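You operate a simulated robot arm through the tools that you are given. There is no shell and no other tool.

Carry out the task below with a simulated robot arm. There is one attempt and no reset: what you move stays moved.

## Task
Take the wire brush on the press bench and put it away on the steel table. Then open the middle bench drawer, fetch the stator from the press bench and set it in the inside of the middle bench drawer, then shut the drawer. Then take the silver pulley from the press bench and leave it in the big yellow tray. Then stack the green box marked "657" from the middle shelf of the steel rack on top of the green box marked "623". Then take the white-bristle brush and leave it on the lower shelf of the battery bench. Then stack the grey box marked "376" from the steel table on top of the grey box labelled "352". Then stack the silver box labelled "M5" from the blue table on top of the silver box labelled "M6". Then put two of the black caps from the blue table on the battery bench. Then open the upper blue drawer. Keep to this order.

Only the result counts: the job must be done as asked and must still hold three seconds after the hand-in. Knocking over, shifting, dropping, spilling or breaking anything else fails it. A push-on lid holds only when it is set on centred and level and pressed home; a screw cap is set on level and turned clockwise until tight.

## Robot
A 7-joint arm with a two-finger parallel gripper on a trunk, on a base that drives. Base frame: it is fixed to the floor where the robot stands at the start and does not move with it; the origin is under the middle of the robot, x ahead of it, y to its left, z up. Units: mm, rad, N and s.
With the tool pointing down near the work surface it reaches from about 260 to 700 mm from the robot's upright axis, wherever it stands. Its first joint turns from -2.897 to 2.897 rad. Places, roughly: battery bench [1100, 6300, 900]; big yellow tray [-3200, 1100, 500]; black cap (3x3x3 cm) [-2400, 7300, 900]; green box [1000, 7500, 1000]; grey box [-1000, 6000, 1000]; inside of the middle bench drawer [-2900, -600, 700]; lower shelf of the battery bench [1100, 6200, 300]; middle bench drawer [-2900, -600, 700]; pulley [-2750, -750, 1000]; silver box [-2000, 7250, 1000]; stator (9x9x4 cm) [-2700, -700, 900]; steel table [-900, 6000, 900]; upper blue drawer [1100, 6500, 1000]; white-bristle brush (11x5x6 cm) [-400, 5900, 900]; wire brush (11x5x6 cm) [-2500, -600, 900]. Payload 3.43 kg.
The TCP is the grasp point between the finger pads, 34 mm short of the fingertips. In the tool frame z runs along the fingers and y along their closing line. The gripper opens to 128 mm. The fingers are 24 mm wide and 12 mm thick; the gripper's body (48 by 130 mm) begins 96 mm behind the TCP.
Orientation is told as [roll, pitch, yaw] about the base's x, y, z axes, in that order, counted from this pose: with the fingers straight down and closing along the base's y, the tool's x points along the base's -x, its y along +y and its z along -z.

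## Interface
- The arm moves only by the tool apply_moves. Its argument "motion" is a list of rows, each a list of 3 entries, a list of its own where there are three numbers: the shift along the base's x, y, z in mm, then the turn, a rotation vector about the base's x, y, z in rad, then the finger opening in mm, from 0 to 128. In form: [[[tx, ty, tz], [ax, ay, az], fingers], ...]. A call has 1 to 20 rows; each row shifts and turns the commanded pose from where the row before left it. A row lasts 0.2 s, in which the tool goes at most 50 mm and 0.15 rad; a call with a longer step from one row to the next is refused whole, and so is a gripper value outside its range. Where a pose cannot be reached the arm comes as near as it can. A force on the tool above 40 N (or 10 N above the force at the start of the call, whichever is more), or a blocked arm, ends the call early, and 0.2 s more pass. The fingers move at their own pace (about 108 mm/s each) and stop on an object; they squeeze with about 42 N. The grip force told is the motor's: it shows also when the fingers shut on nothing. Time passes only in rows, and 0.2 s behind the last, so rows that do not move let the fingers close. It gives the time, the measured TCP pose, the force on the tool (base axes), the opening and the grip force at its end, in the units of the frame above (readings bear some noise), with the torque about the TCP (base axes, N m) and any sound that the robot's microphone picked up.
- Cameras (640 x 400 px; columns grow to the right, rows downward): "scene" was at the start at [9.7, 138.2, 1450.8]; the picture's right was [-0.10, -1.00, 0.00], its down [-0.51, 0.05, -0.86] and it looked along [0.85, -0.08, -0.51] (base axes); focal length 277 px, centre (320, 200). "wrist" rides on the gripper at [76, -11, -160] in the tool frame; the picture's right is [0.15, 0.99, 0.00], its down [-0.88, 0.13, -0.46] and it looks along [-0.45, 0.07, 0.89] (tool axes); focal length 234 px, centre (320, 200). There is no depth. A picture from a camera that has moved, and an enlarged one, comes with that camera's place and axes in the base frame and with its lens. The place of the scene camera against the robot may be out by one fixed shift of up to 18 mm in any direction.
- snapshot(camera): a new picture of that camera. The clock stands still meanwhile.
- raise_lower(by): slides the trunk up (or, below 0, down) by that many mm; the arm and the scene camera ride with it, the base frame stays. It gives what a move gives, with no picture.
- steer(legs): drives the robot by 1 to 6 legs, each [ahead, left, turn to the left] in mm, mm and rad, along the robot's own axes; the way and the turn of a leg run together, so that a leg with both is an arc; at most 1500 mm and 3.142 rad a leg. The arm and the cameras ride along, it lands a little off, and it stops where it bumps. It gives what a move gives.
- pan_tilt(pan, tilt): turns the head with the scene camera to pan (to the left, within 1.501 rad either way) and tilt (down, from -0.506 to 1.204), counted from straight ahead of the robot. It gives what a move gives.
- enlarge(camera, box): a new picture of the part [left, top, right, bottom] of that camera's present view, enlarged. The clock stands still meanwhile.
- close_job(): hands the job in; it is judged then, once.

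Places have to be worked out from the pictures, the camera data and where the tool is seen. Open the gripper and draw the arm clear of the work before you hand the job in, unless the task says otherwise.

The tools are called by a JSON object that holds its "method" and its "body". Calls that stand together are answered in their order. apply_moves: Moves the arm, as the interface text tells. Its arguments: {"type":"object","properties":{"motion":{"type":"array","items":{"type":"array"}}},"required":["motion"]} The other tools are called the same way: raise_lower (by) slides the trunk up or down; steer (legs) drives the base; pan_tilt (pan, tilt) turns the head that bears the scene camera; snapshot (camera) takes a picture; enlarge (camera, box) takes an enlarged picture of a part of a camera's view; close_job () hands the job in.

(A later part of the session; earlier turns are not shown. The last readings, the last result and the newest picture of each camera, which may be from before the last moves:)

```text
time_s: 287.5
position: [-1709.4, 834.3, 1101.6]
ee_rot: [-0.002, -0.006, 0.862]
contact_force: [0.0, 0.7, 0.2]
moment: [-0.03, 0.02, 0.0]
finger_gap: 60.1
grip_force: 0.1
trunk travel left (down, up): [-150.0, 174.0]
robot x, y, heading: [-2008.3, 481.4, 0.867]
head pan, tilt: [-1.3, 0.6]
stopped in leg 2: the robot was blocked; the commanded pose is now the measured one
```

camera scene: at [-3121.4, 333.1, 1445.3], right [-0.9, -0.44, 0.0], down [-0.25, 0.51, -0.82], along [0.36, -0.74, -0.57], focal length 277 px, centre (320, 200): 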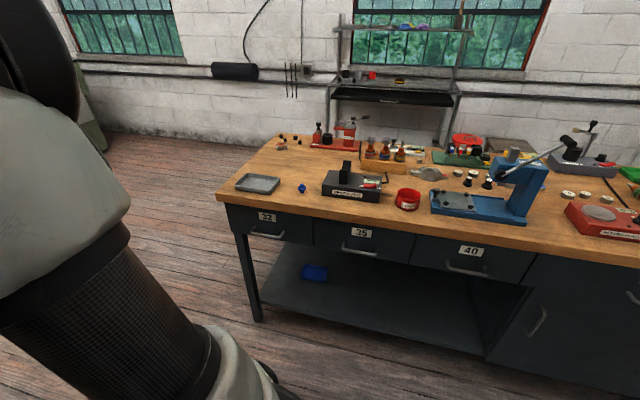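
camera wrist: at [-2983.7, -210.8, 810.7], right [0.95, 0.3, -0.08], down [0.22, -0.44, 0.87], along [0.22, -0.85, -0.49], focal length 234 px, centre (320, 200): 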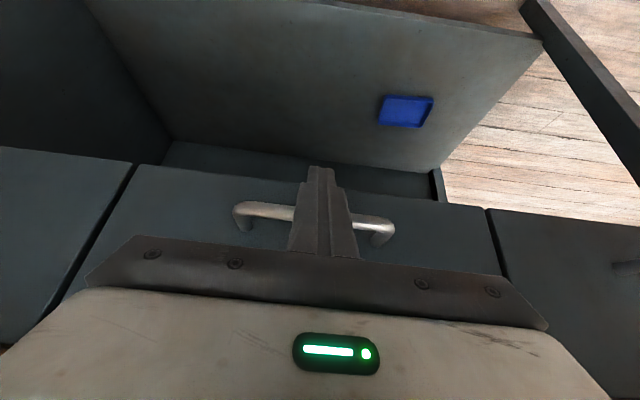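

The turn was blocked, probably by the rack next to me. I look before moving on.

{"method": "pan_tilt", "body": {"pan": 0.2, "tilt": 0.5}}

{"method": "snapshot", "body": {"camera": "scene"}}

{"method": "snapshot", "body": {"camera": "wrist"}}

```text
time_s: 289.1
position: [-1707.9, 835.0, 1100.8]
ee_rot: [0.0, -0.006, 0.867]
contact_force: [0.4, -0.1, 0.6]
moment: [0.01, -0.01, -0.03]
finger_gap: 60.0
grip_force: 0.0
trunk travel left (down, up): [-150.0, 174.0]
robot x, y, heading: [-2003.4, 480.2, 0.865]
head pan, tilt: [0.201, 0.499]
```

```text
taken
camera scene: at [-2117.1, 591.0, 1454.5], right [0.88, -0.48, 0.0], down [-0.23, -0.42, -0.88], along [0.42, 0.77, -0.48], focal length 277 px, centre (320, 200)
```

scene: 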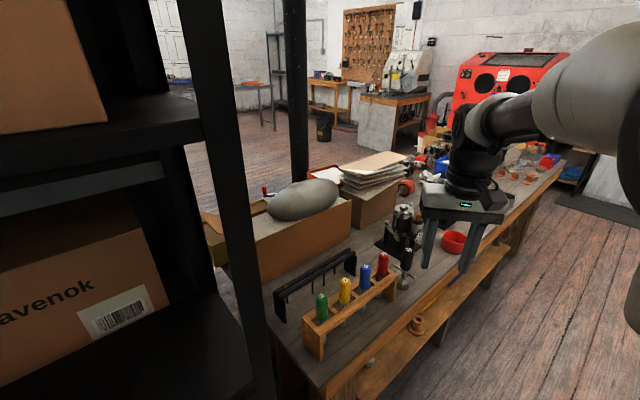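

```text
taken
camera wrist: at [-1749.4, 769.5, 1258.6], right [-0.85, 0.53, 0.0], down [0.47, 0.75, 0.46], along [0.25, 0.39, -0.89], focal length 234 px, centre (320, 200)
```

wrist: 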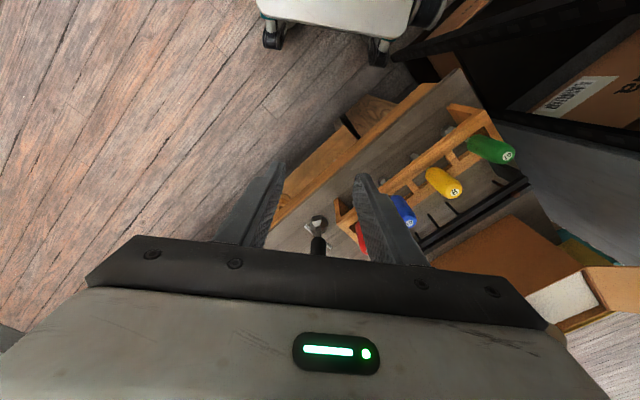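

Nothing was disturbed; the front-left corner met the rack post. I slide away from it (southeast) and turn the other way round.

{"method": "steer", "body": {"legs": [[0, -350, 0], [0, 0, -1.9], [0, 0, -1.93]]}}

```text
time_s: 302.5
position: [-2195.7, 178.1, 1101.5]
ee_rot: [-0.001, -0.007, -2.975]
contact_force: [-0.2, -0.5, 0.3]
moment: [-0.02, 0.02, 0.0]
finger_gap: 60.0
grip_force: 0.1
trunk travel left (down, up): [-150.0, 174.0]
robot x, y, heading: [-1738.1, 259.5, -2.972]
head pan, tilt: [0.201, 0.499]
```

Now I drive to the near end of the bench, as for the brush.

{"method": "steer", "body": {"legs": [[255, 762, 0]]}}

{"method": "pan_tilt", "body": {"pan": 0.0, "tilt": 0.75}}

{"method": "snapshot", "body": {"camera": "scene"}}

{"method": "enlarge", "body": {"camera": "scene", "box": [290, 180, 350, 220]}}

```text
time_s: 310.2
position: [-2319.1, -622.2, 1100.3]
ee_rot: [-0.002, -0.008, -2.97]
contact_force: [-0.9, 0.2, 0.3]
moment: [-0.02, -0.01, 0.03]
finger_gap: 60.0
grip_force: 0.1
trunk travel left (down, up): [-150.0, 174.0]
robot x, y, heading: [-1865.3, -540.9, -2.971]
head pan, tilt: [0.201, 0.499]
```

```text
time_s: 311.0
position: [-2319.0, -622.2, 1100.0]
ee_rot: [-0.001, -0.007, -2.97]
contact_force: [-1.1, -0.5, 0.2]
moment: [-0.01, 0.03, 0.04]
finger_gap: 60.4
grip_force: 0.0
trunk travel left (down, up): [-150.0, 174.0]
robot x, y, heading: [-1863.6, -540.4, -2.973]
head pan, tilt: [0.0, 0.75]
```

```text
taken
camera scene: at [-1823.4, -670.9, 1432.6], right [-0.17, 0.99, 0.0], down [0.67, 0.12, -0.73], along [-0.72, -0.13, -0.68], focal length 277 px, centre (320, 200)
```

scene: 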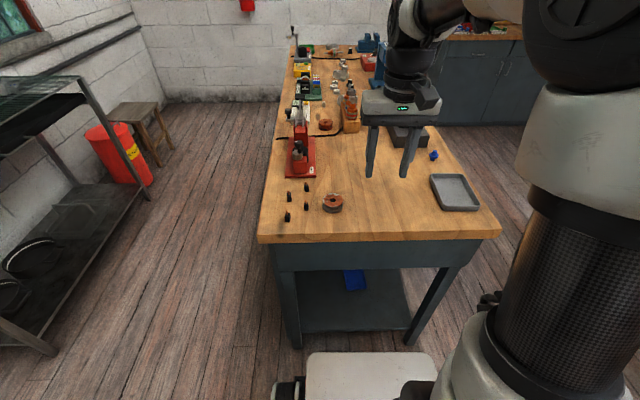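

```text
10.00 times, centred on (320, 200) of scene
camera zoom: at [-1823.4, -670.9, 1432.6], right [-0.17, 0.99, 0.0], down [0.67, 0.12, -0.73], along [-0.72, -0.13, -0.68], focal length 2769 px, centre (320, 200)
```

zoom: 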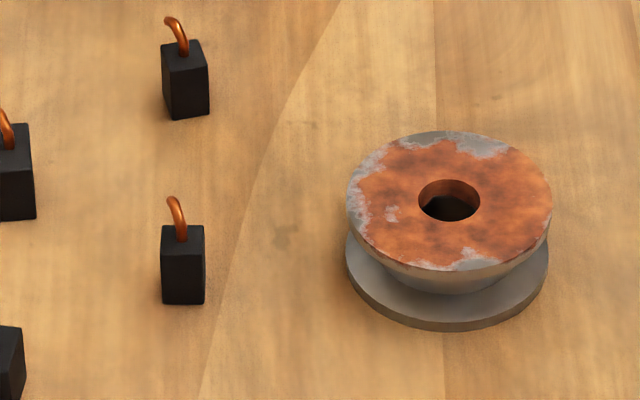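

This one is a silver V-pulley with a partly rusted top face. I compare it with the other one near the block.

{"method": "enlarge", "body": {"camera": "scene", "box": [290, 105, 350, 145]}}

{"method": "enlarge", "body": {"camera": "scene", "box": [270, 20, 390, 110]}}

```text
10.00 times, centred on (320, 125) of scene
camera zoom: at [-1823.4, -670.9, 1432.6], right [-0.17, 0.99, 0.0], down [0.67, 0.12, -0.73], along [-0.72, -0.13, -0.68], focal length 2769 px, centre (320, 950)
```

zoom: 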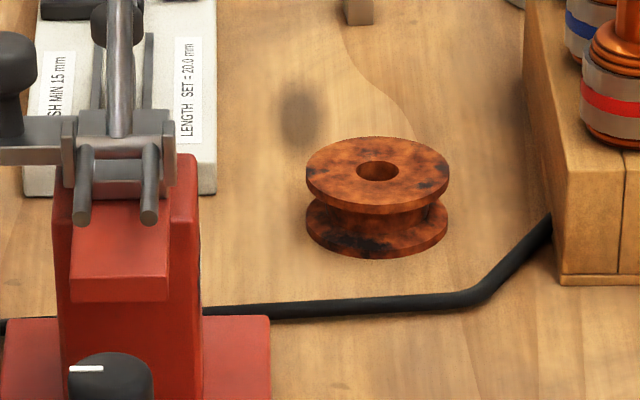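

```text
4.44 times, centred on (330, 65) of scene
camera zoom: at [-1823.4, -670.9, 1432.6], right [-0.17, 0.99, 0.0], down [0.67, 0.12, -0.73], along [-0.72, -0.13, -0.68], focal length 1230 px, centre (276, 800)
```

zoom: 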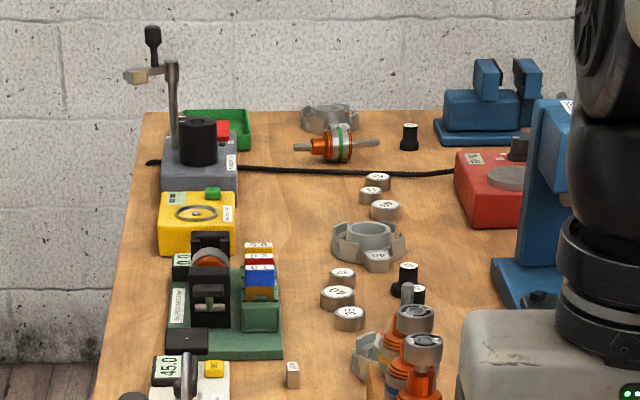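

The near-end one is clearly the silver pulley (the other is all rust). I move over it with the wrist camera.

{"method": "apply_moves", "body": {"motion": [[[-22, -38, -15], [0, 0, 0], 80], [[-22, -38, -15], [0, 0, 0], 90], [[-22, -37, -15], [0, 0, 0], 90], [[0, 0, 0], [0, 0, 0], 90]]}}

{"method": "snapshot", "body": {"camera": "wrist"}}

```text
time_s: 312.0
position: [-2386.8, -734.6, 1053.0]
ee_rot: [0.001, -0.007, -2.97]
contact_force: [-0.2, 0.5, 0.3]
moment: [-0.03, -0.03, 0.01]
finger_gap: 90.0
grip_force: 0.1
trunk travel left (down, up): [-150.0, 174.0]
robot x, y, heading: [-1862.6, -541.6, -2.974]
head pan, tilt: [0.0, 0.75]
```

```text
taken
camera wrist: at [-2311.3, -710.2, 1211.7], right [0.31, -0.95, 0.0], down [-0.84, -0.28, 0.46], along [-0.44, -0.14, -0.89], focal length 234 px, centre (320, 200)
```

wrist: 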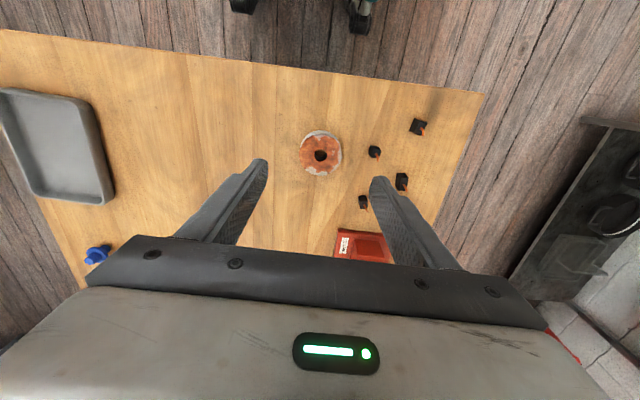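

The pulley (≈ 55 mm wide, ≈ 30 mm high) is centred at [-2394, -736]; a carbon brush lies 69 mm to its -y side, so I use a 70 mm opening. I tilt the tool slightly (0.25 rad), go down near it and check.

{"method": "apply_moves", "body": {"motion": [[[-1, 0, -20], [-0.0213, 0.123, 0], 70], [[-1, 0, -30], [-0.0212, 0.123, 0], 70], [[0, 0, -30], [0, 0, 0], 70], [[0, 0, 0], [0, 0, 0], 70]]}}

{"method": "snapshot", "body": {"camera": "wrist"}}

```text
time_s: 313.0
position: [-2387.1, -735.0, 975.3]
ee_rot: [0.0, -0.257, -2.97]
contact_force: [0.9, 0.5, 0.3]
moment: [0.01, 0.0, 0.0]
finger_gap: 70.2
grip_force: 0.0
trunk travel left (down, up): [-150.0, 174.0]
robot x, y, heading: [-1865.1, -540.7, -2.965]
head pan, tilt: [0.0, 0.75]
```

```text
taken
camera wrist: at [-2277.6, -704.3, 1108.6], right [0.31, -0.95, -0.04], down [-0.7, -0.25, 0.66], along [-0.64, -0.18, -0.75], focal length 234 px, centre (320, 200)
```

wrist: 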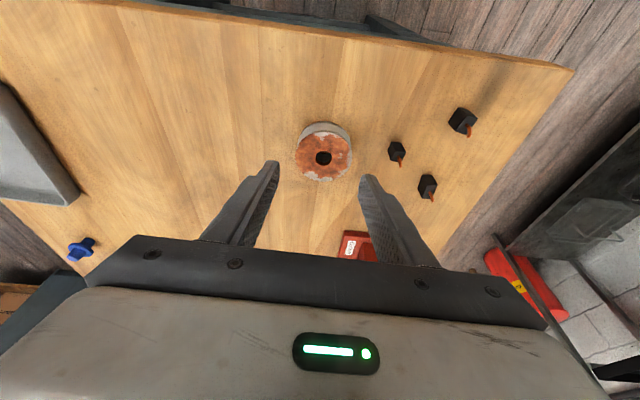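

Centred well. I lower to z ≈ 930 and close on the pulley.

{"method": "apply_moves", "body": {"motion": [[[2, -1, -20], [0, 0, 0], 70], [[0, 0, -15], [0, 0, 0], 70], [[0, 0, -6], [0, 0, 0], 70], [[0, 0, -4], [0, 0, 0], 70], [[0, 0, 0], [0, 0, 0], 70]]}}

{"method": "snapshot", "body": {"camera": "wrist"}}

{"method": "enlarge", "body": {"camera": "scene", "box": [290, 150, 380, 220]}}

```text
time_s: 314.2
position: [-2387.2, -734.5, 928.5]
ee_rot: [0.0, -0.255, -2.971]
contact_force: [-0.6, 0.8, 0.6]
moment: [0.01, -0.02, 0.01]
finger_gap: 69.8
grip_force: 0.0
trunk travel left (down, up): [-150.0, 174.0]
robot x, y, heading: [-1863.9, -543.2, -2.973]
head pan, tilt: [0.0, 0.75]
```

```text
taken
camera wrist: at [-2274.7, -704.4, 1063.9], right [0.31, -0.95, -0.04], down [-0.7, -0.25, 0.66], along [-0.64, -0.18, -0.75], focal length 234 px, centre (320, 200)
```

wrist: 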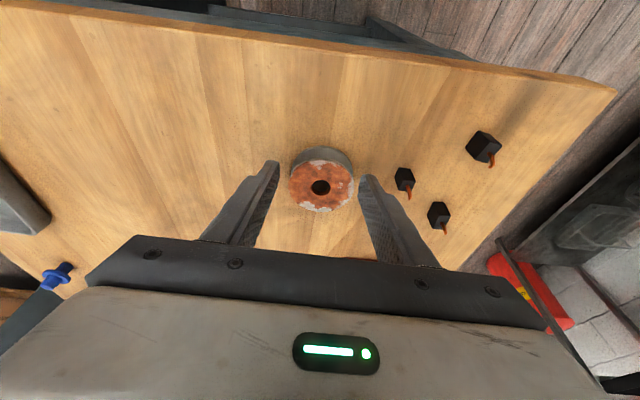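

```text
5.71 times, centred on (335, 185) of scene
camera zoom: at [-1823.4, -670.9, 1432.5], right [-0.17, 0.99, 0.0], down [0.67, 0.12, -0.73], along [-0.72, -0.13, -0.68], focal length 1582 px, centre (234, 286)
```

zoom: 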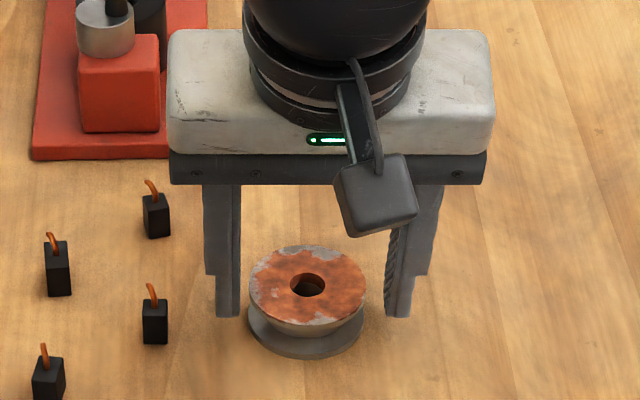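

The fingers straddle the pulley, about 5 mm too far ahead; I shift back 5 mm and close.

{"method": "apply_moves", "body": {"motion": [[[5, 0.5, 0], [0, 0, 0], 70], [[0, 0, 0], [0, 0, 0], 50], [[0, 0, 0], [0, 0, 0], 35], [[0, 0, 0], [0, 0, 0], 35], [[0, 0, 0], [0, 0, 0], 35]]}}

{"method": "enlarge", "body": {"camera": "scene", "box": [290, 150, 380, 220]}}

```text
time_s: 315.4
position: [-2380.5, -735.4, 930.0]
ee_rot: [0.0, -0.256, -2.97]
contact_force: [1.6, -1.2, 1.0]
moment: [-0.06, -0.05, 0.02]
finger_gap: 55.4
grip_force: 41.8
trunk travel left (down, up): [-150.0, 174.0]
robot x, y, heading: [-1866.9, -541.4, -2.965]
head pan, tilt: [0.0, 0.75]
```

```text
5.71 times, centred on (335, 185) of scene
camera zoom: at [-1823.2, -670.9, 1432.5], right [-0.17, 0.99, 0.0], down [0.67, 0.12, -0.73], along [-0.72, -0.13, -0.68], focal length 1582 px, centre (234, 286)
```

zoom: 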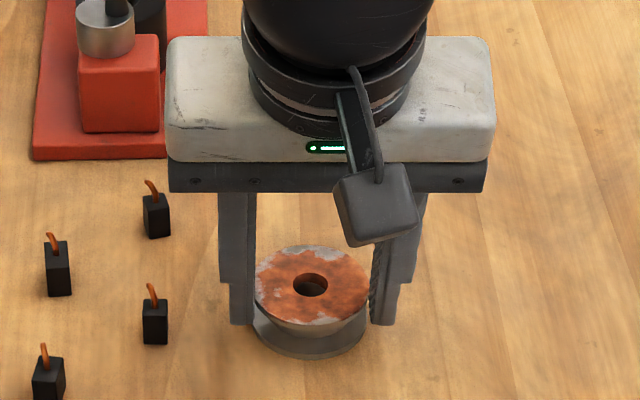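

Gripped at 55 mm. I lift it and check that it hangs well.

{"method": "apply_moves", "body": {"motion": [[[0, 0, 20], [0, 0, 0], 35], [[0, 0, 40], [0, 0, 0], 35], [[0, 0, 45], [0, 0, 0], 35], [[0, 0, 45], [0, 0, 0], 35], [[20, 5, 30], [0, 0, 0], 35], [[40, 7, 0], [0, 0, 0], 35], [[30, 5, 0], [0, 0, 0], 35]]}}

{"method": "snapshot", "body": {"camera": "wrist"}}

{"method": "snapshot", "body": {"camera": "scene"}}

```text
time_s: 317.0
position: [-2291.0, -716.6, 1111.0]
ee_rot: [0.001, -0.257, -2.971]
contact_force: [0.2, 0.4, -2.1]
moment: [0.03, -0.01, 0.0]
finger_gap: 55.8
grip_force: 42.2
trunk travel left (down, up): [-150.0, 174.0]
robot x, y, heading: [-1861.9, -541.4, -2.969]
head pan, tilt: [0.0, 0.75]
```

```text
taken
camera wrist: at [-2180.4, -686.0, 1245.4], right [0.31, -0.95, -0.04], down [-0.7, -0.25, 0.66], along [-0.64, -0.18, -0.75], focal length 234 px, centre (320, 200)
```

wrist: 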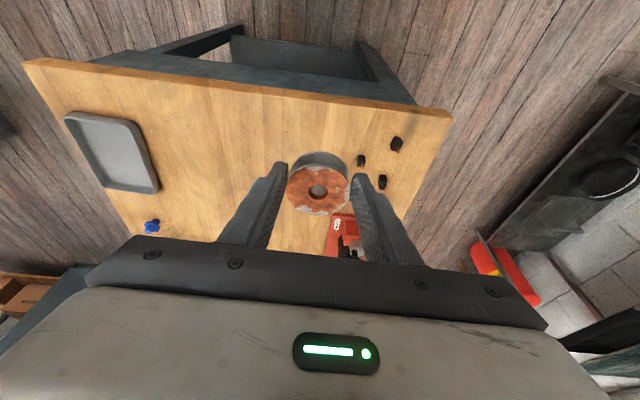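

```text
taken
camera scene: at [-1823.4, -670.9, 1432.5], right [-0.17, 0.99, 0.0], down [0.67, 0.12, -0.73], along [-0.72, -0.13, -0.68], focal length 277 px, centre (320, 200)
```

scene: 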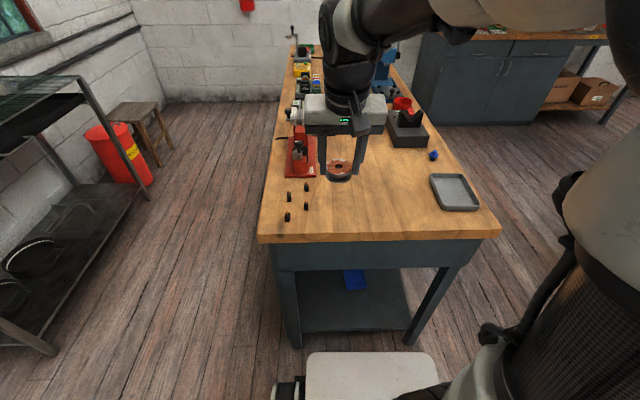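

The pulley hangs securely. I drive back into the aisle and turn to face the rack with the yellow tray.

{"method": "steer", "body": {"legs": [[-100, 0, 0], [0, -850, 0], [1072, -175, 0], [0, 0, -1.564]]}}

{"method": "pan_tilt", "body": {"pan": 0.1, "tilt": 0.8}}

{"method": "snapshot", "body": {"camera": "scene"}}

```text
time_s: 335.4
position: [-3168.6, 747.9, 1111.2]
ee_rot: [-0.001, -0.256, 1.74]
contact_force: [-0.4, -1.4, -2.7]
moment: [-0.04, 0.02, 0.0]
finger_gap: 55.7
grip_force: 41.7
trunk travel left (down, up): [-150.0, 174.0]
robot x, y, heading: [-2990.1, 323.6, 1.742]
head pan, tilt: [0.0, 0.75]
```

```text
time_s: 336.1
position: [-3170.5, 748.6, 1109.6]
ee_rot: [-0.001, -0.257, 1.74]
contact_force: [-0.4, -0.4, -2.4]
moment: [-0.03, -0.01, 0.01]
finger_gap: 55.7
grip_force: 42.1
trunk travel left (down, up): [-150.0, 174.0]
robot x, y, heading: [-2993.8, 323.6, 1.743]
head pan, tilt: [0.099, 0.799]
```

```text
taken
camera scene: at [-3127.7, 293.4, 1428.5], right [0.96, 0.27, 0.0], down [0.19, -0.69, -0.7], along [-0.19, 0.67, -0.72], focal length 277 px, centre (320, 200)
```

scene: 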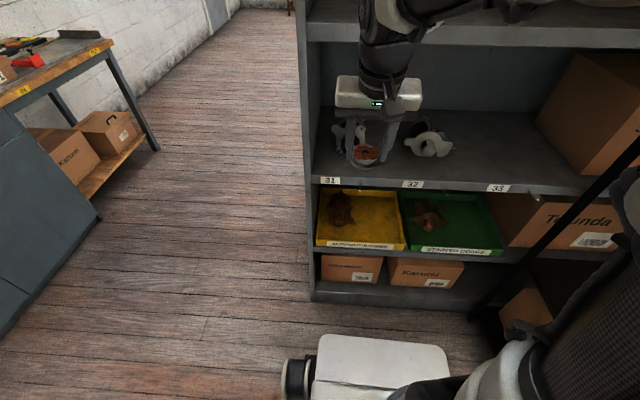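

The tray (shelf z ≈ 465) lies under a shelf whose front edge is at z ≈ 830, so I'll reach in with the tool tilted forward, aiming at its free right-front part near [-3090, 1070]. First I lower the trunk and bring the pulley in front of the opening.

{"method": "raise_lower", "body": {"by": -150}}

{"method": "apply_moves", "body": {"motion": [[[13, 13.6, -35.6], [0.0492, 0.0089, 0], 35], [[13, 13.6, -35.6], [0.0492, 0.0089, 0], 35], [[13, 13.6, -35.6], [0.0492, 0.0089, 0], 35], [[13, 13.6, -35.6], [0.0492, 0.0089, 0], 35], [[13, 13.6, -35.6], [0.0492, 0.0089, 0], 35], [[13, 13.6, -35.6], [0.0492, 0.0089, 0], 35], [[13, 13.6, -35.6], [0.0492, 0.0089, 0], 35], [[13, 13.6, -35.6], [0.0492, 0.0089, 0], 35], [[13, 13.6, -35.6], [0.0492, 0.0089, 0], 35], [[0, 0, 0], [0, 0, 0], 35]]}}

{"method": "snapshot", "body": {"camera": "wrist"}}

{"method": "snapshot", "body": {"camera": "scene"}}

```text
time_s: 337.8
position: [-3169.0, 748.1, 961.2]
ee_rot: [0.002, -0.257, 1.74]
contact_force: [0.5, 0.0, -2.0]
moment: [-0.09, -0.02, 0.0]
finger_gap: 55.4
grip_force: 42.2
trunk travel left (down, up): [0.0, 324.0]
robot x, y, heading: [-2989.7, 321.5, 1.744]
head pan, tilt: [0.099, 0.799]
```

```text
time_s: 340.0
position: [-3052.5, 871.4, 642.0]
ee_rot: [0.006, -0.707, 1.737]
contact_force: [-0.9, 0.3, -2.5]
moment: [-0.06, 0.0, -0.03]
finger_gap: 55.5
grip_force: 42.6
trunk travel left (down, up): [0.0, 324.0]
robot x, y, heading: [-2992.8, 320.2, 1.737]
head pan, tilt: [0.099, 0.799]
```

```text
taken
camera wrist: at [-3013.1, 714.2, 713.4], right [-0.96, -0.28, -0.09], down [-0.19, 0.35, 0.92], along [-0.22, 0.9, -0.38], focal length 234 px, centre (320, 200)
```

wrist: 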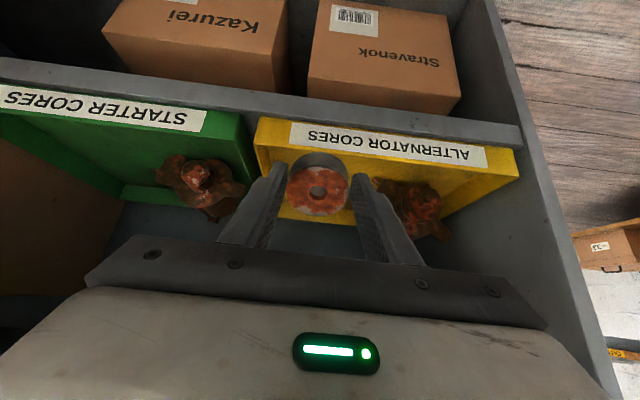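

```text
taken
camera scene: at [-3127.7, 293.4, 1278.5], right [0.96, 0.27, 0.0], down [0.19, -0.69, -0.7], along [-0.19, 0.67, -0.72], focal length 277 px, centre (320, 200)
```

scene: 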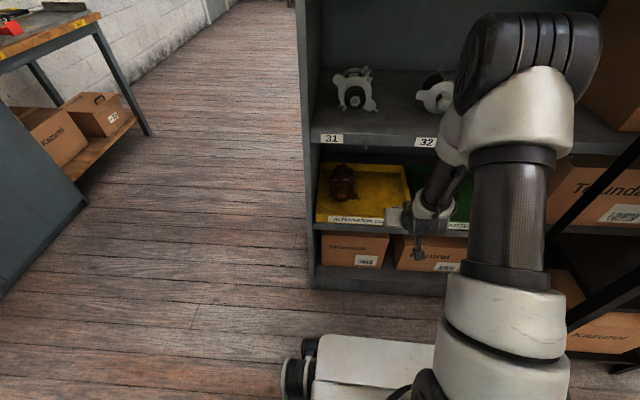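

The wrist view shows the tray spanning x ≈ -3366…-2980 at its front, with the old core at x ≈ -3290, so I go in at x ≈ -3105, a bit lower, and look again.

{"method": "apply_moves", "body": {"motion": [[[-10.3, 36.8, -6], [0, 0, 0], 35], [[-10.3, 36.8, -6], [0, 0, 0], 35], [[-10.3, 36.8, -6], [0, 0, 0], 35], [[-10.3, 36.8, -6], [0, 0, 0], 35], [[-10.3, 36.6, -6], [0, 0, 0], 35], [[0, 0, 0], [0, 0, 0], 35]]}}

{"method": "snapshot", "body": {"camera": "wrist"}}

{"method": "enlarge", "body": {"camera": "scene", "box": [300, 100, 480, 280]}}

```text
time_s: 341.4
position: [-3104.3, 1056.1, 609.8]
ee_rot: [0.005, -0.705, 1.738]
contact_force: [-0.1, 0.1, -1.8]
moment: [-0.09, -0.03, 0.03]
finger_gap: 55.4
grip_force: 41.4
trunk travel left (down, up): [0.0, 324.0]
robot x, y, heading: [-2992.0, 321.7, 1.748]
head pan, tilt: [0.099, 0.799]
```

```text
taken
camera wrist: at [-3065.0, 899.4, 681.3], right [-0.96, -0.28, -0.09], down [-0.19, 0.35, 0.92], along [-0.22, 0.9, -0.39], focal length 234 px, centre (320, 200)
```

wrist: 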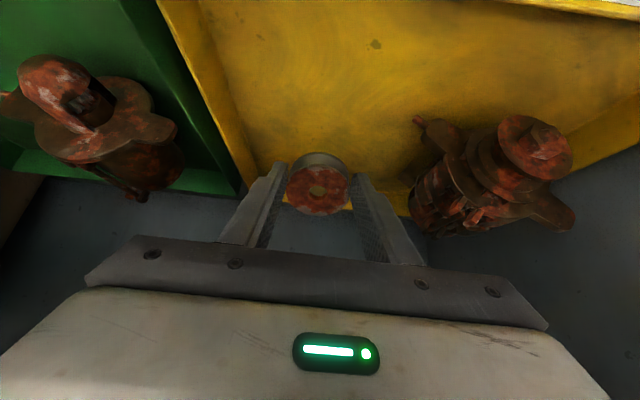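

```text
2.22 times, centred on (390, 190) of scene
camera zoom: at [-3127.7, 293.4, 1278.5], right [0.96, 0.27, 0.0], down [0.19, -0.69, -0.7], along [-0.19, 0.67, -0.72], focal length 615 px, centre (164, 222)
```

zoom: 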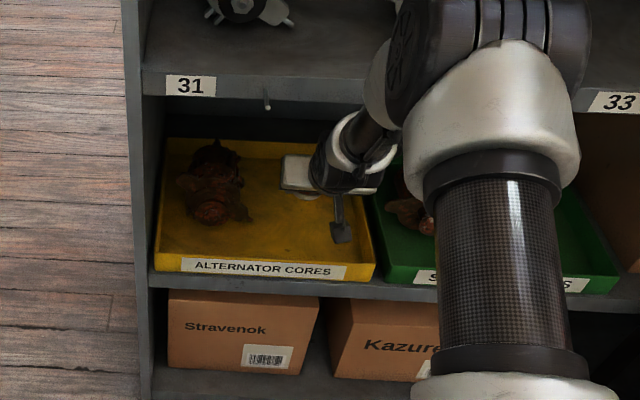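

The pulley hangs over the free right part of the tray (wall at x ≈ -3003, core's edge at x ≈ -3198). I lower it gently until it touches.

{"method": "apply_moves", "body": {"motion": [[[0, 0, -20], [0, 0, 0], 35], [[0, 0, -20], [0, 0, 0], 35], [[0, 0, -10], [0, 0, 0], 35], [[0, 0, -8], [0, 0, 0], 35], [[0, 0, -6], [0, 0, 0], 35], [[0, 0, -5], [0, 0, 0], 35], [[0, 0, -5], [0, 0, 0], 35], [[0, 0, -5], [0, 0, 0], 35], [[0, 0, -4], [0, 0, 0], 35], [[0, 0, -4], [0, 0, 0], 35]]}}

{"method": "snapshot", "body": {"camera": "wrist"}}

```text
time_s: 343.1
position: [-3110.7, 1056.6, 539.6]
ee_rot: [0.012, -0.715, 1.738]
contact_force: [-5.3, -11.2, 16.4]
moment: [-0.16, -0.05, -0.08]
finger_gap: 30.8
grip_force: 0.0
trunk travel left (down, up): [0.0, 324.0]
robot x, y, heading: [-2997.4, 317.2, 1.744]
head pan, tilt: [0.099, 0.799]
stopped in row 8: the force on the tool passed its limit at 47 N (the readings are from after the stop); the commanded pose is now the measured one
```

```text
taken
camera wrist: at [-3068.7, 899.5, 608.8], right [-0.96, -0.28, -0.09], down [-0.18, 0.34, 0.92], along [-0.23, 0.9, -0.37], focal length 234 px, centre (320, 200)
```

wrist: 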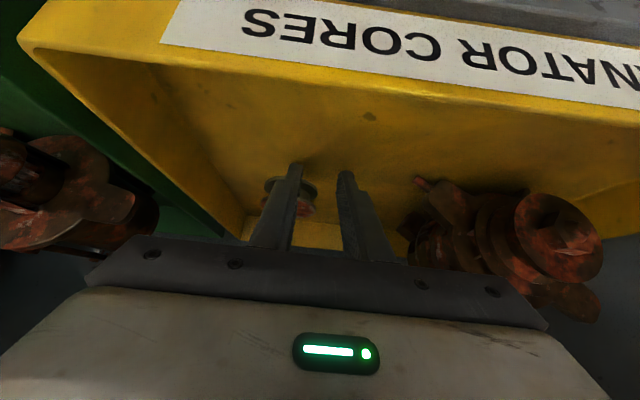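

The pulley slid out of the fingers when it touched the tray floor and lies in the tray. I raise the gripper carefully and look.

{"method": "apply_moves", "body": {"motion": [[[0, 0, 8], [0, 0, 0], 30], [[0, 0, 15], [0, 0, 0], 30], [[0, 0, 25], [0, 0, 0], 30], [[0, 0, 25], [0, 0, 0], 30], [[5, -25, 0], [0, 0, 0], 30], [[6, -35, 0], [0, 0, 0], 30], [[7, -40, 0], [0, 0, 0], 30], [[7, -40, 0], [0, 0, 0], 30], [[7, -40, 0], [0, 0, 0], 30]]}}

{"method": "snapshot", "body": {"camera": "wrist"}}

{"method": "enlarge", "body": {"camera": "scene", "box": [300, 100, 480, 280]}}

```text
time_s: 345.1
position: [-3073.4, 876.9, 609.2]
ee_rot: [0.008, -0.709, 1.736]
contact_force: [0.0, -1.0, -0.6]
moment: [0.0, -0.01, 0.01]
finger_gap: 29.9
grip_force: 0.1
trunk travel left (down, up): [0.0, 324.0]
robot x, y, heading: [-2992.6, 323.9, 1.747]
head pan, tilt: [0.099, 0.799]
```

```text
taken
camera wrist: at [-3034.3, 720.2, 679.3], right [-0.96, -0.28, -0.09], down [-0.19, 0.34, 0.92], along [-0.23, 0.9, -0.38], focal length 234 px, centre (320, 200)
```

wrist: 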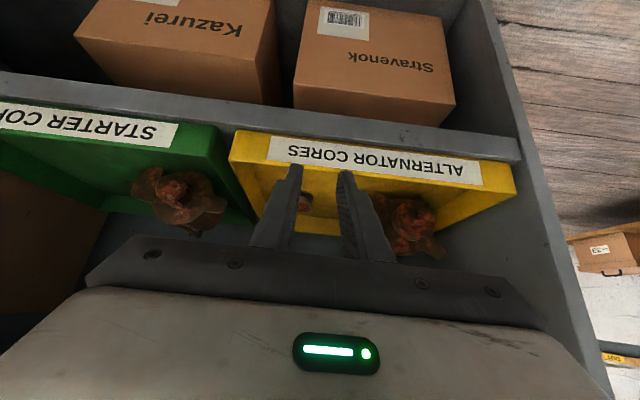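

```text
2.22 times, centred on (390, 190) of scene
camera zoom: at [-3127.6, 293.4, 1278.5], right [0.96, 0.27, 0.0], down [0.19, -0.69, -0.7], along [-0.19, 0.67, -0.72], focal length 615 px, centre (164, 222)
```

zoom: 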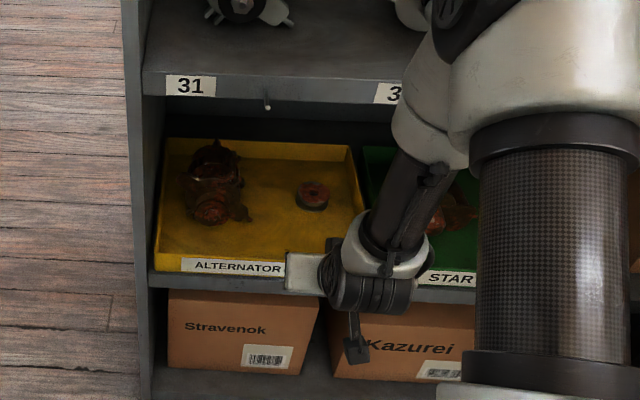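

The pulley lies flat in the yellow tray. I withdraw the arm, level the tool and raise it, then drive north to the steel rack.

{"method": "apply_moves", "body": {"motion": [[[6, -35, 0], [0, 0, 0], 30], [[6, -35, 10], [0, 0, 0], 30], [[6, -35, 20], [0, 0, 0], 30], [[4, -20, 35], [-0.1, -0.018, 0], 40], [[0, 0, 40], [-0.1, -0.018, 0], 60], [[0, 0, 40], [-0.1, -0.018, 0], 60], [[0, 0, 40], [-0.1, -0.018, 0], 60], [[0, 0, 40], [-0.1, -0.018, 0], 60], [[0, 0, 40], [-0.1, -0.018, 0], 60], [[0, 0, 40], [-0.09, -0.016, 0], 60], [[0, 0, 40], [0, 0, 0], 60]]}}

{"method": "raise_lower", "body": {"by": 150}}

```text
time_s: 347.5
position: [-3052.1, 751.4, 954.0]
ee_rot: [0.001, -0.008, 1.74]
contact_force: [-0.3, -0.5, -0.5]
moment: [-0.05, 0.02, -0.01]
finger_gap: 59.9
grip_force: 0.0
trunk travel left (down, up): [0.0, 324.0]
robot x, y, heading: [-2994.0, 324.2, 1.739]
head pan, tilt: [0.099, 0.799]
```

```text
time_s: 349.3
position: [-3052.6, 751.4, 1102.5]
ee_rot: [0.002, -0.008, 1.739]
contact_force: [0.5, -0.4, 0.0]
moment: [0.02, 0.0, 0.0]
finger_gap: 59.8
grip_force: 0.0
trunk travel left (down, up): [-150.0, 174.0]
robot x, y, heading: [-2994.6, 317.0, 1.743]
head pan, tilt: [0.099, 0.799]
```

I leave along the western passage: left along the rack front, then north past its end.

{"method": "steer", "body": {"legs": [[0, 1000, 0], [1500, 0, 0], [300, 0, -0.9]]}}

{"method": "pan_tilt", "body": {"pan": 0.0, "tilt": 0.35}}

{"method": "snapshot", "body": {"camera": "scene"}}

```text
time_s: 368.8
position: [-3830.3, 2229.6, 1103.1]
ee_rot: [0.002, -0.009, 0.818]
contact_force: [-0.2, 0.2, 0.0]
moment: [-0.01, 0.02, -0.01]
finger_gap: 60.1
grip_force: 0.0
trunk travel left (down, up): [-150.0, 174.0]
robot x, y, heading: [-4136.7, 1921.5, 0.819]
head pan, tilt: [0.099, 0.799]
```

```text
time_s: 369.7
position: [-3830.2, 2230.0, 1103.8]
ee_rot: [0.002, -0.01, 0.817]
contact_force: [-0.5, 0.2, 0.1]
moment: [0.0, 0.03, -0.01]
finger_gap: 59.7
grip_force: 0.0
trunk travel left (down, up): [-150.0, 174.0]
robot x, y, heading: [-4138.4, 1922.6, 0.816]
head pan, tilt: [0.0, 0.351]
```

```text
taken
camera scene: at [-4227.5, 2028.0, 1468.1], right [0.73, -0.68, 0.0], down [-0.23, -0.25, -0.94], along [0.64, 0.69, -0.34], focal length 277 px, centre (320, 200)
```

scene: 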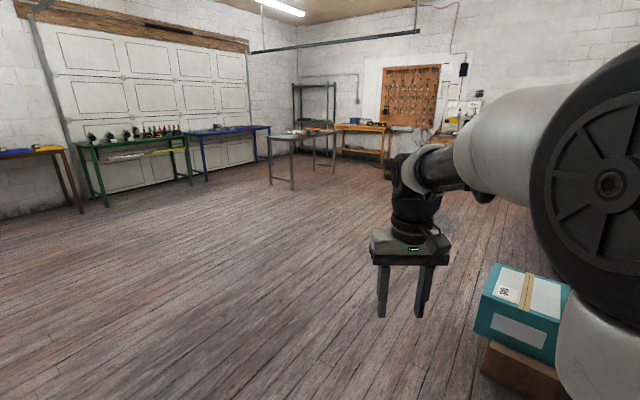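

The way to the northeast is open; I drive diagonally to about [-600, 4700].

{"method": "steer", "body": {"legs": [[0, 0, -0.152], [1490, 0, 0], [1490, 0, 0], [1490, 0, 0]]}}

{"method": "pan_tilt", "body": {"pan": 0.4, "tilt": 0.3}}

{"method": "snapshot", "body": {"camera": "scene"}}

```text
time_s: 392.0
position: [-220.6, 4969.1, 1103.6]
ee_rot: [0.004, -0.007, 0.661]
contact_force: [-0.1, -0.4, 0.3]
moment: [0.01, -0.01, -0.03]
finger_gap: 60.1
grip_force: 0.0
trunk travel left (down, up): [-150.0, 174.0]
robot x, y, heading: [-568.9, 4714.4, 0.665]
head pan, tilt: [0.0, 0.351]
```

```text
time_s: 392.9
position: [-220.4, 4969.0, 1103.3]
ee_rot: [0.002, -0.008, 0.662]
contact_force: [0.1, 0.9, -0.4]
moment: [0.0, -0.01, -0.05]
finger_gap: 60.0
grip_force: 0.0
trunk travel left (down, up): [-150.0, 174.0]
robot x, y, heading: [-572.2, 4712.1, 0.667]
head pan, tilt: [0.4, 0.3]
```

```text
taken
camera scene: at [-673.9, 4857.7, 1472.9], right [0.87, -0.49, 0.0], down [-0.14, -0.26, -0.96], along [0.47, 0.83, -0.3], focal length 277 px, centre (320, 200)
```

scene: 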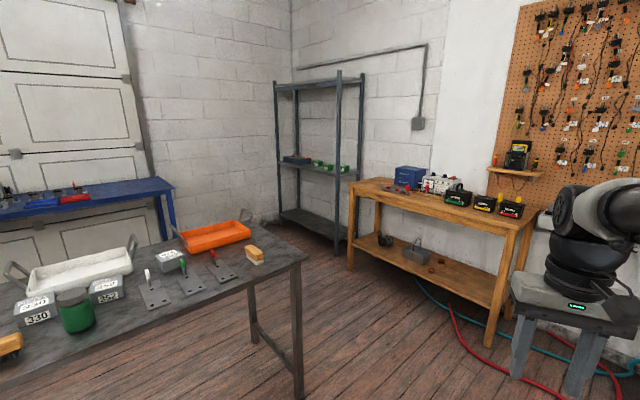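

I can see the steel rack with green boxes on its middle shelf, the battery bench with a lower shelf, and a blue drawer unit on it. I enlarge these.

{"method": "enlarge", "body": {"camera": "scene", "box": [265, 120, 375, 200]}}

{"method": "enlarge", "body": {"camera": "scene", "box": [340, 130, 540, 260]}}

{"method": "enlarge", "body": {"camera": "scene", "box": [0, 200, 320, 400]}}

```text
5.00 times, centred on (320, 160) of scene
camera zoom: at [-673.9, 4857.7, 1472.9], right [0.87, -0.49, 0.0], down [-0.14, -0.26, -0.96], along [0.47, 0.83, -0.3], focal length 1384 px, centre (320, 400)
```

zoom: 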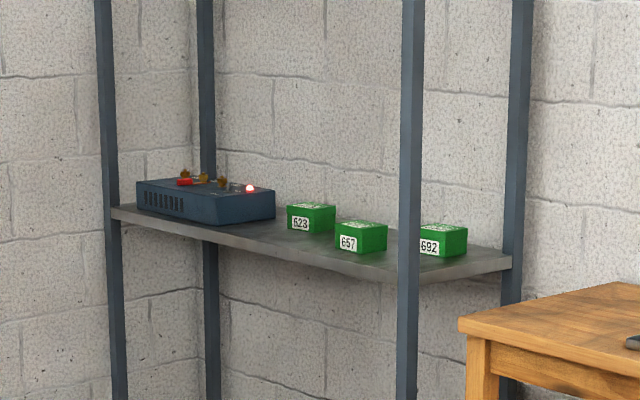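

```text
3.08 times, centred on (440, 195) of scene
camera zoom: at [-673.9, 4857.7, 1472.9], right [0.87, -0.49, 0.0], down [-0.14, -0.26, -0.96], along [0.47, 0.83, -0.3], focal length 852 px, centre (-49, 215)
```

zoom: 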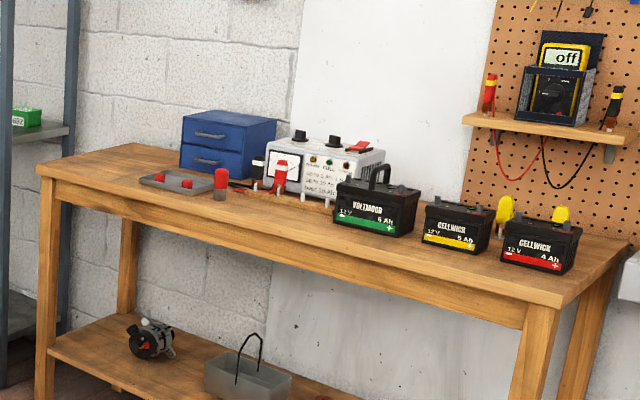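

```text
2.00 times, centred on (160, 300) of scene
camera zoom: at [-673.9, 4857.7, 1472.9], right [0.87, -0.49, 0.0], down [-0.14, -0.26, -0.96], along [0.47, 0.83, -0.3], focal length 554 px, centre (640, 0)
```

zoom: 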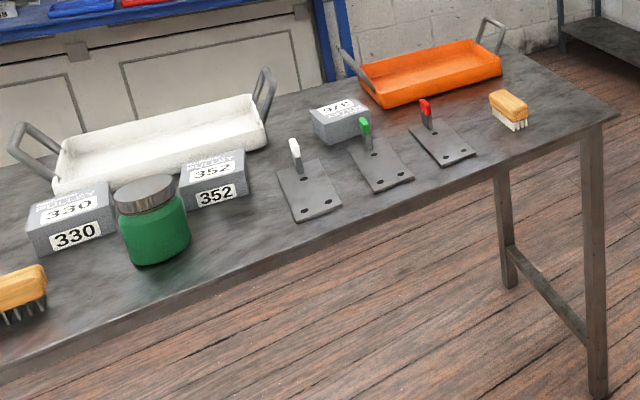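

I now use room axes turned 0.18 rad. To reach the steel rack I pass between the bin, the steel table's right end and the battery bench; first I align north along the room and slide right at v ≈ 5300.

{"method": "steer", "body": {"legs": [[0, 0, 1.083], [511, -324, 0], [50, -800, 0]]}}

{"method": "pan_tilt", "body": {"pan": 0.0, "tilt": 0.45}}

{"method": "snapshot", "body": {"camera": "scene"}}

```text
time_s: 407.1
position: [384.6, 5894.7, 1103.0]
ee_rot: [0.002, -0.008, 1.74]
contact_force: [1.1, 0.4, 0.1]
moment: [-0.02, -0.02, 0.0]
finger_gap: 60.0
grip_force: 0.0
trunk travel left (down, up): [-150.0, 174.0]
robot x, y, heading: [444.5, 5464.6, 1.744]
head pan, tilt: [0.4, 0.3]
```

```text
time_s: 407.9
position: [383.4, 5895.5, 1103.5]
ee_rot: [0.0, -0.009, 1.742]
contact_force: [-0.1, -0.5, -0.6]
moment: [-0.02, 0.01, 0.02]
finger_gap: 60.1
grip_force: 0.0
trunk travel left (down, up): [-150.0, 174.0]
robot x, y, heading: [444.5, 5466.9, 1.742]
head pan, tilt: [0.0, 0.45]
```

```text
taken
camera scene: at [315.2, 5449.6, 1459.0], right [0.99, 0.17, 0.0], down [0.07, -0.43, -0.9], along [-0.15, 0.89, -0.43], focal length 277 px, centre (320, 200)
```

scene: 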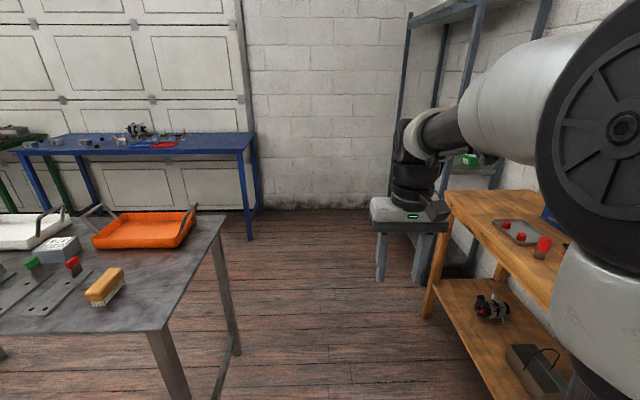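

The corridor is free. I go ahead about 1950 mm and then turn right to face the rack.

{"method": "steer", "body": {"legs": [[1000, 0, 0], [950, 0, 0], [0, 0, -1.56]]}}

{"method": "pan_tilt", "body": {"pan": 0.0, "tilt": 0.6}}

{"method": "snapshot", "body": {"camera": "scene"}}

```text
time_s: 421.7
position: [549.9, 7436.2, 1103.2]
ee_rot: [0.003, -0.008, 0.136]
contact_force: [0.1, -0.8, 0.0]
moment: [0.02, 0.02, 0.01]
finger_gap: 60.1
grip_force: 0.0
trunk travel left (down, up): [-150.0, 174.0]
robot x, y, heading: [118.0, 7392.0, 0.139]
head pan, tilt: [0.0, 0.45]
```

```text
time_s: 422.4
position: [550.5, 7436.3, 1102.5]
ee_rot: [0.001, -0.009, 0.136]
contact_force: [0.2, 0.8, -0.4]
moment: [-0.05, -0.01, -0.06]
finger_gap: 59.9
grip_force: 0.1
trunk travel left (down, up): [-150.0, 174.0]
robot x, y, heading: [118.5, 7395.9, 0.143]
head pan, tilt: [0.0, 0.6]
```

```text
taken
camera scene: at [107.7, 7537.7, 1445.4], right [0.14, -0.99, 0.0], down [-0.56, -0.08, -0.83], along [0.82, 0.11, -0.56], focal length 277 px, centre (320, 200)
```

scene: 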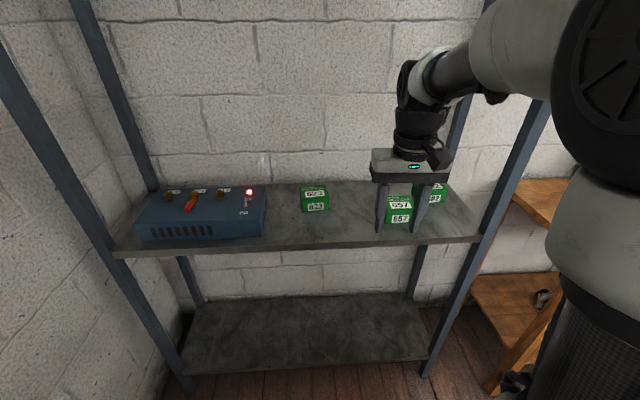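

The rack's middle shelf with boxes 623, 657, 692 is right ahead. I take a wrist picture and enlarge the scene for triangulation.

{"method": "snapshot", "body": {"camera": "wrist"}}

{"method": "enlarge", "body": {"camera": "scene", "box": [280, 160, 480, 260]}}

```text
taken
camera wrist: at [475.8, 7415.4, 1261.4], right [-0.28, 0.96, 0.0], down [0.85, 0.25, 0.46], along [0.45, 0.13, -0.89], focal length 234 px, centre (320, 200)
```

wrist: 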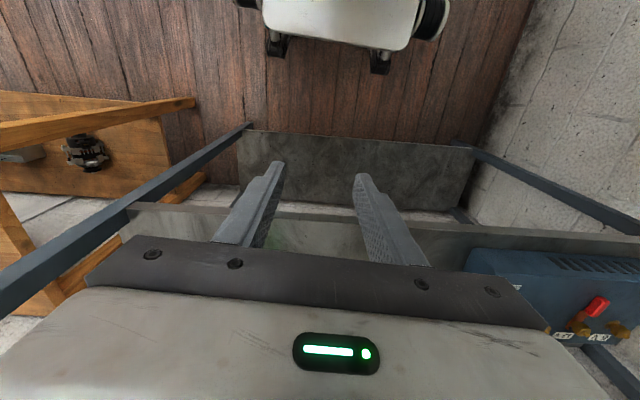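

```text
3.20 times, centred on (380, 210) of scene
camera zoom: at [107.7, 7537.7, 1445.4], right [0.14, -0.99, 0.0], down [-0.56, -0.08, -0.83], along [0.82, 0.11, -0.56], focal length 886 px, centre (128, 168)
```

zoom: 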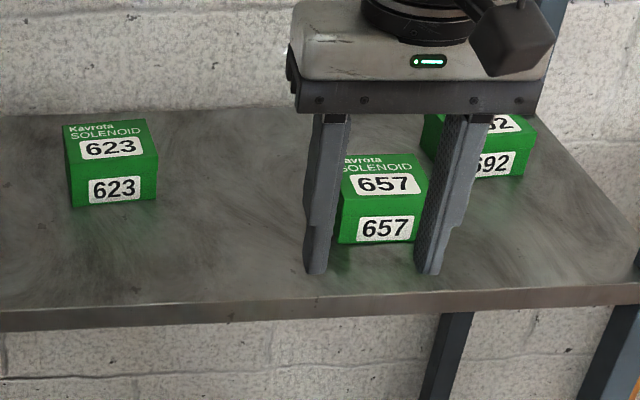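

The shelf surface is at about z ≈ 938 with its front edge at room-u ≈ 1990; 657 is near [790, 7397], 623 near [810, 7650]. I move closer so both are within easy reach.

{"method": "steer", "body": {"legs": [[110, 65, 0.03]]}}

{"method": "apply_moves", "body": {"motion": [[[30, -10, 0], [0, 0, 0], 100], [[30, -10, 0], [0, 0, 0], 100], [[30, -10, 0], [0, 0, 0], 100], [[0, 0, 0], [0, 0, 0], 100]]}}

{"method": "snapshot", "body": {"camera": "wrist"}}

{"method": "snapshot", "body": {"camera": "scene"}}

```text
time_s: 423.7
position: [645.3, 7529.5, 1104.1]
ee_rot: [0.001, -0.012, 0.166]
contact_force: [-0.5, 0.3, -0.3]
moment: [-0.03, -0.01, -0.01]
finger_gap: 59.8
grip_force: 0.1
trunk travel left (down, up): [-150.0, 174.0]
robot x, y, heading: [215.7, 7473.5, 0.166]
head pan, tilt: [0.0, 0.6]
```

```text
time_s: 424.7
position: [736.6, 7499.7, 1100.7]
ee_rot: [0.002, -0.01, 0.163]
contact_force: [-0.2, 0.7, 0.4]
moment: [0.01, 0.02, 0.01]
finger_gap: 99.9
grip_force: 0.0
trunk travel left (down, up): [-150.0, 174.0]
robot x, y, heading: [215.5, 7471.8, 0.164]
head pan, tilt: [0.0, 0.6]
```

```text
taken
camera wrist: at [662.5, 7476.0, 1260.3], right [-0.31, 0.95, 0.0], down [0.84, 0.27, 0.46], along [0.44, 0.14, -0.89], focal length 234 px, centre (320, 200)
```

wrist: 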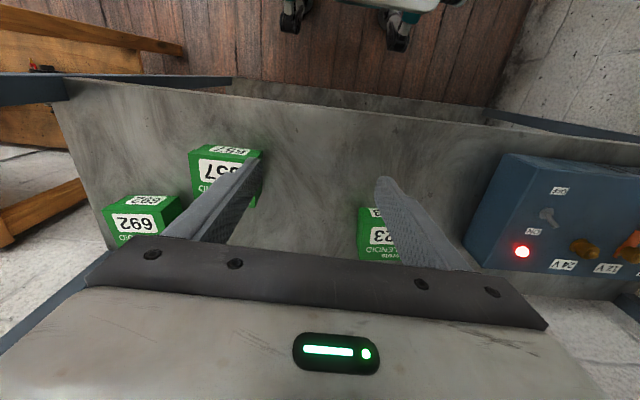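

```text
taken
camera scene: at [200.3, 7617.6, 1445.4], right [0.17, -0.99, 0.0], down [-0.56, -0.09, -0.82], along [0.81, 0.14, -0.57], focal length 277 px, centre (320, 200)
```

scene: 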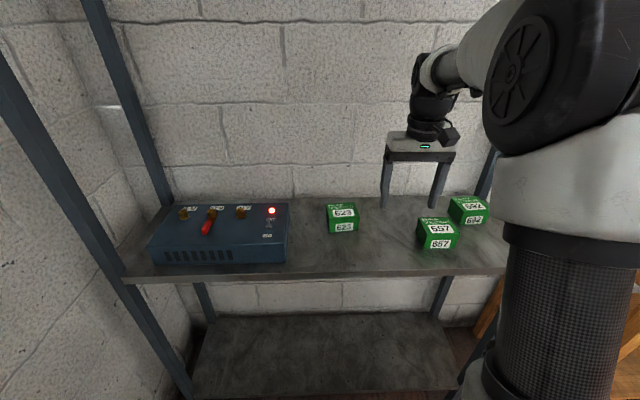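

I move the tool over the 657 box and look again with the wrist camera.

{"method": "apply_moves", "body": {"motion": [[[14, -34, -5], [0, 0, 0], 110], [[14, -34, -5], [0, 0, 0], 110], [[14, -34, -10], [0, 0, 0], 110], [[0, 0, 0], [0, 0, 0], 110]]}}

{"method": "snapshot", "body": {"camera": "wrist"}}

{"method": "enlarge", "body": {"camera": "wrist", "box": [260, 110, 380, 230]}}

```text
time_s: 425.7
position: [781.3, 7397.3, 1082.8]
ee_rot: [0.003, -0.012, 0.166]
contact_force: [0.0, -0.5, -0.9]
moment: [-0.01, 0.02, 0.04]
finger_gap: 109.9
grip_force: 0.1
trunk travel left (down, up): [-150.0, 174.0]
robot x, y, heading: [211.2, 7470.0, 0.172]
head pan, tilt: [0.0, 0.6]
```

```text
taken
camera wrist: at [705.8, 7373.3, 1241.0], right [-0.31, 0.95, 0.0], down [0.84, 0.27, 0.46], along [0.44, 0.14, -0.89], focal length 234 px, centre (320, 200)
```

wrist: 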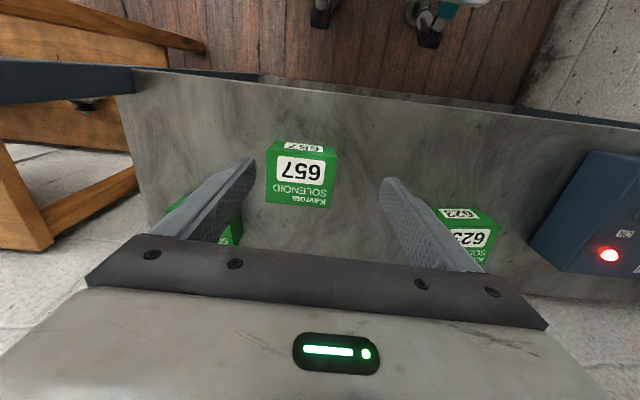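

```text
3.33 times, centred on (320, 170) of wrist
camera zoom: at [705.8, 7373.3, 1241.0], right [-0.31, 0.95, 0.0], down [0.84, 0.27, 0.46], along [0.44, 0.14, -0.89], focal length 781 px, centre (320, 300)
```

zoom: 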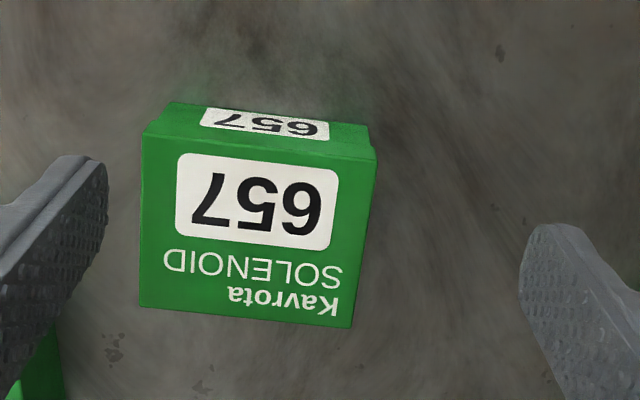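

The 657 box computes to centre [812, 7383], top z ≈ 993, size ≈ 76 × 62 × 55 mm, yaw ≈ 0.21. I centre over it, align and lower to grip height.

{"method": "apply_moves", "body": {"motion": [[[15.5, -7, 0], [-0.002, 0.0118, 0.02], 100], [[15.5, -7, 0], [0, 0, 0.02], 100], [[0, 0, -30], [0, 0, 0], 100], [[0, 0, 0], [0, 0, 0], 100]]}}

{"method": "enlarge", "body": {"camera": "wrist", "box": [220, 90, 420, 250]}}

```text
time_s: 426.7
position: [808.5, 7385.0, 1052.5]
ee_rot: [0.001, 0.002, 0.204]
contact_force: [0.0, -0.6, 0.3]
moment: [0.0, 0.01, -0.01]
finger_gap: 99.9
grip_force: 0.0
trunk travel left (down, up): [-150.0, 174.0]
robot x, y, heading: [217.3, 7469.6, 0.164]
head pan, tilt: [0.0, 0.6]
```

```text
2.50 times, centred on (320, 170) of wrist
camera zoom: at [738.0, 7358.6, 1211.4], right [-0.34, 0.94, 0.0], down [0.84, 0.31, 0.45], along [0.43, 0.16, -0.89], focal length 585 px, centre (320, 275)
```

zoom: 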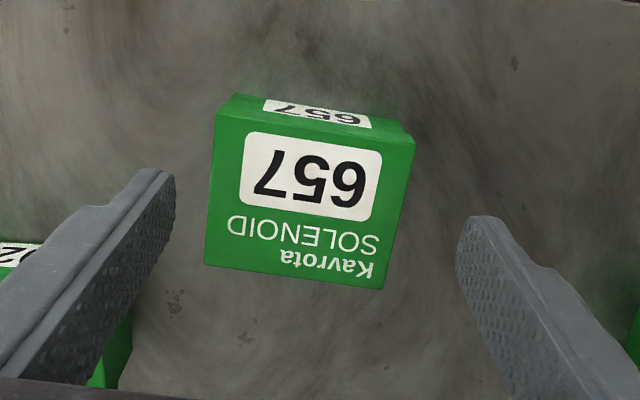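

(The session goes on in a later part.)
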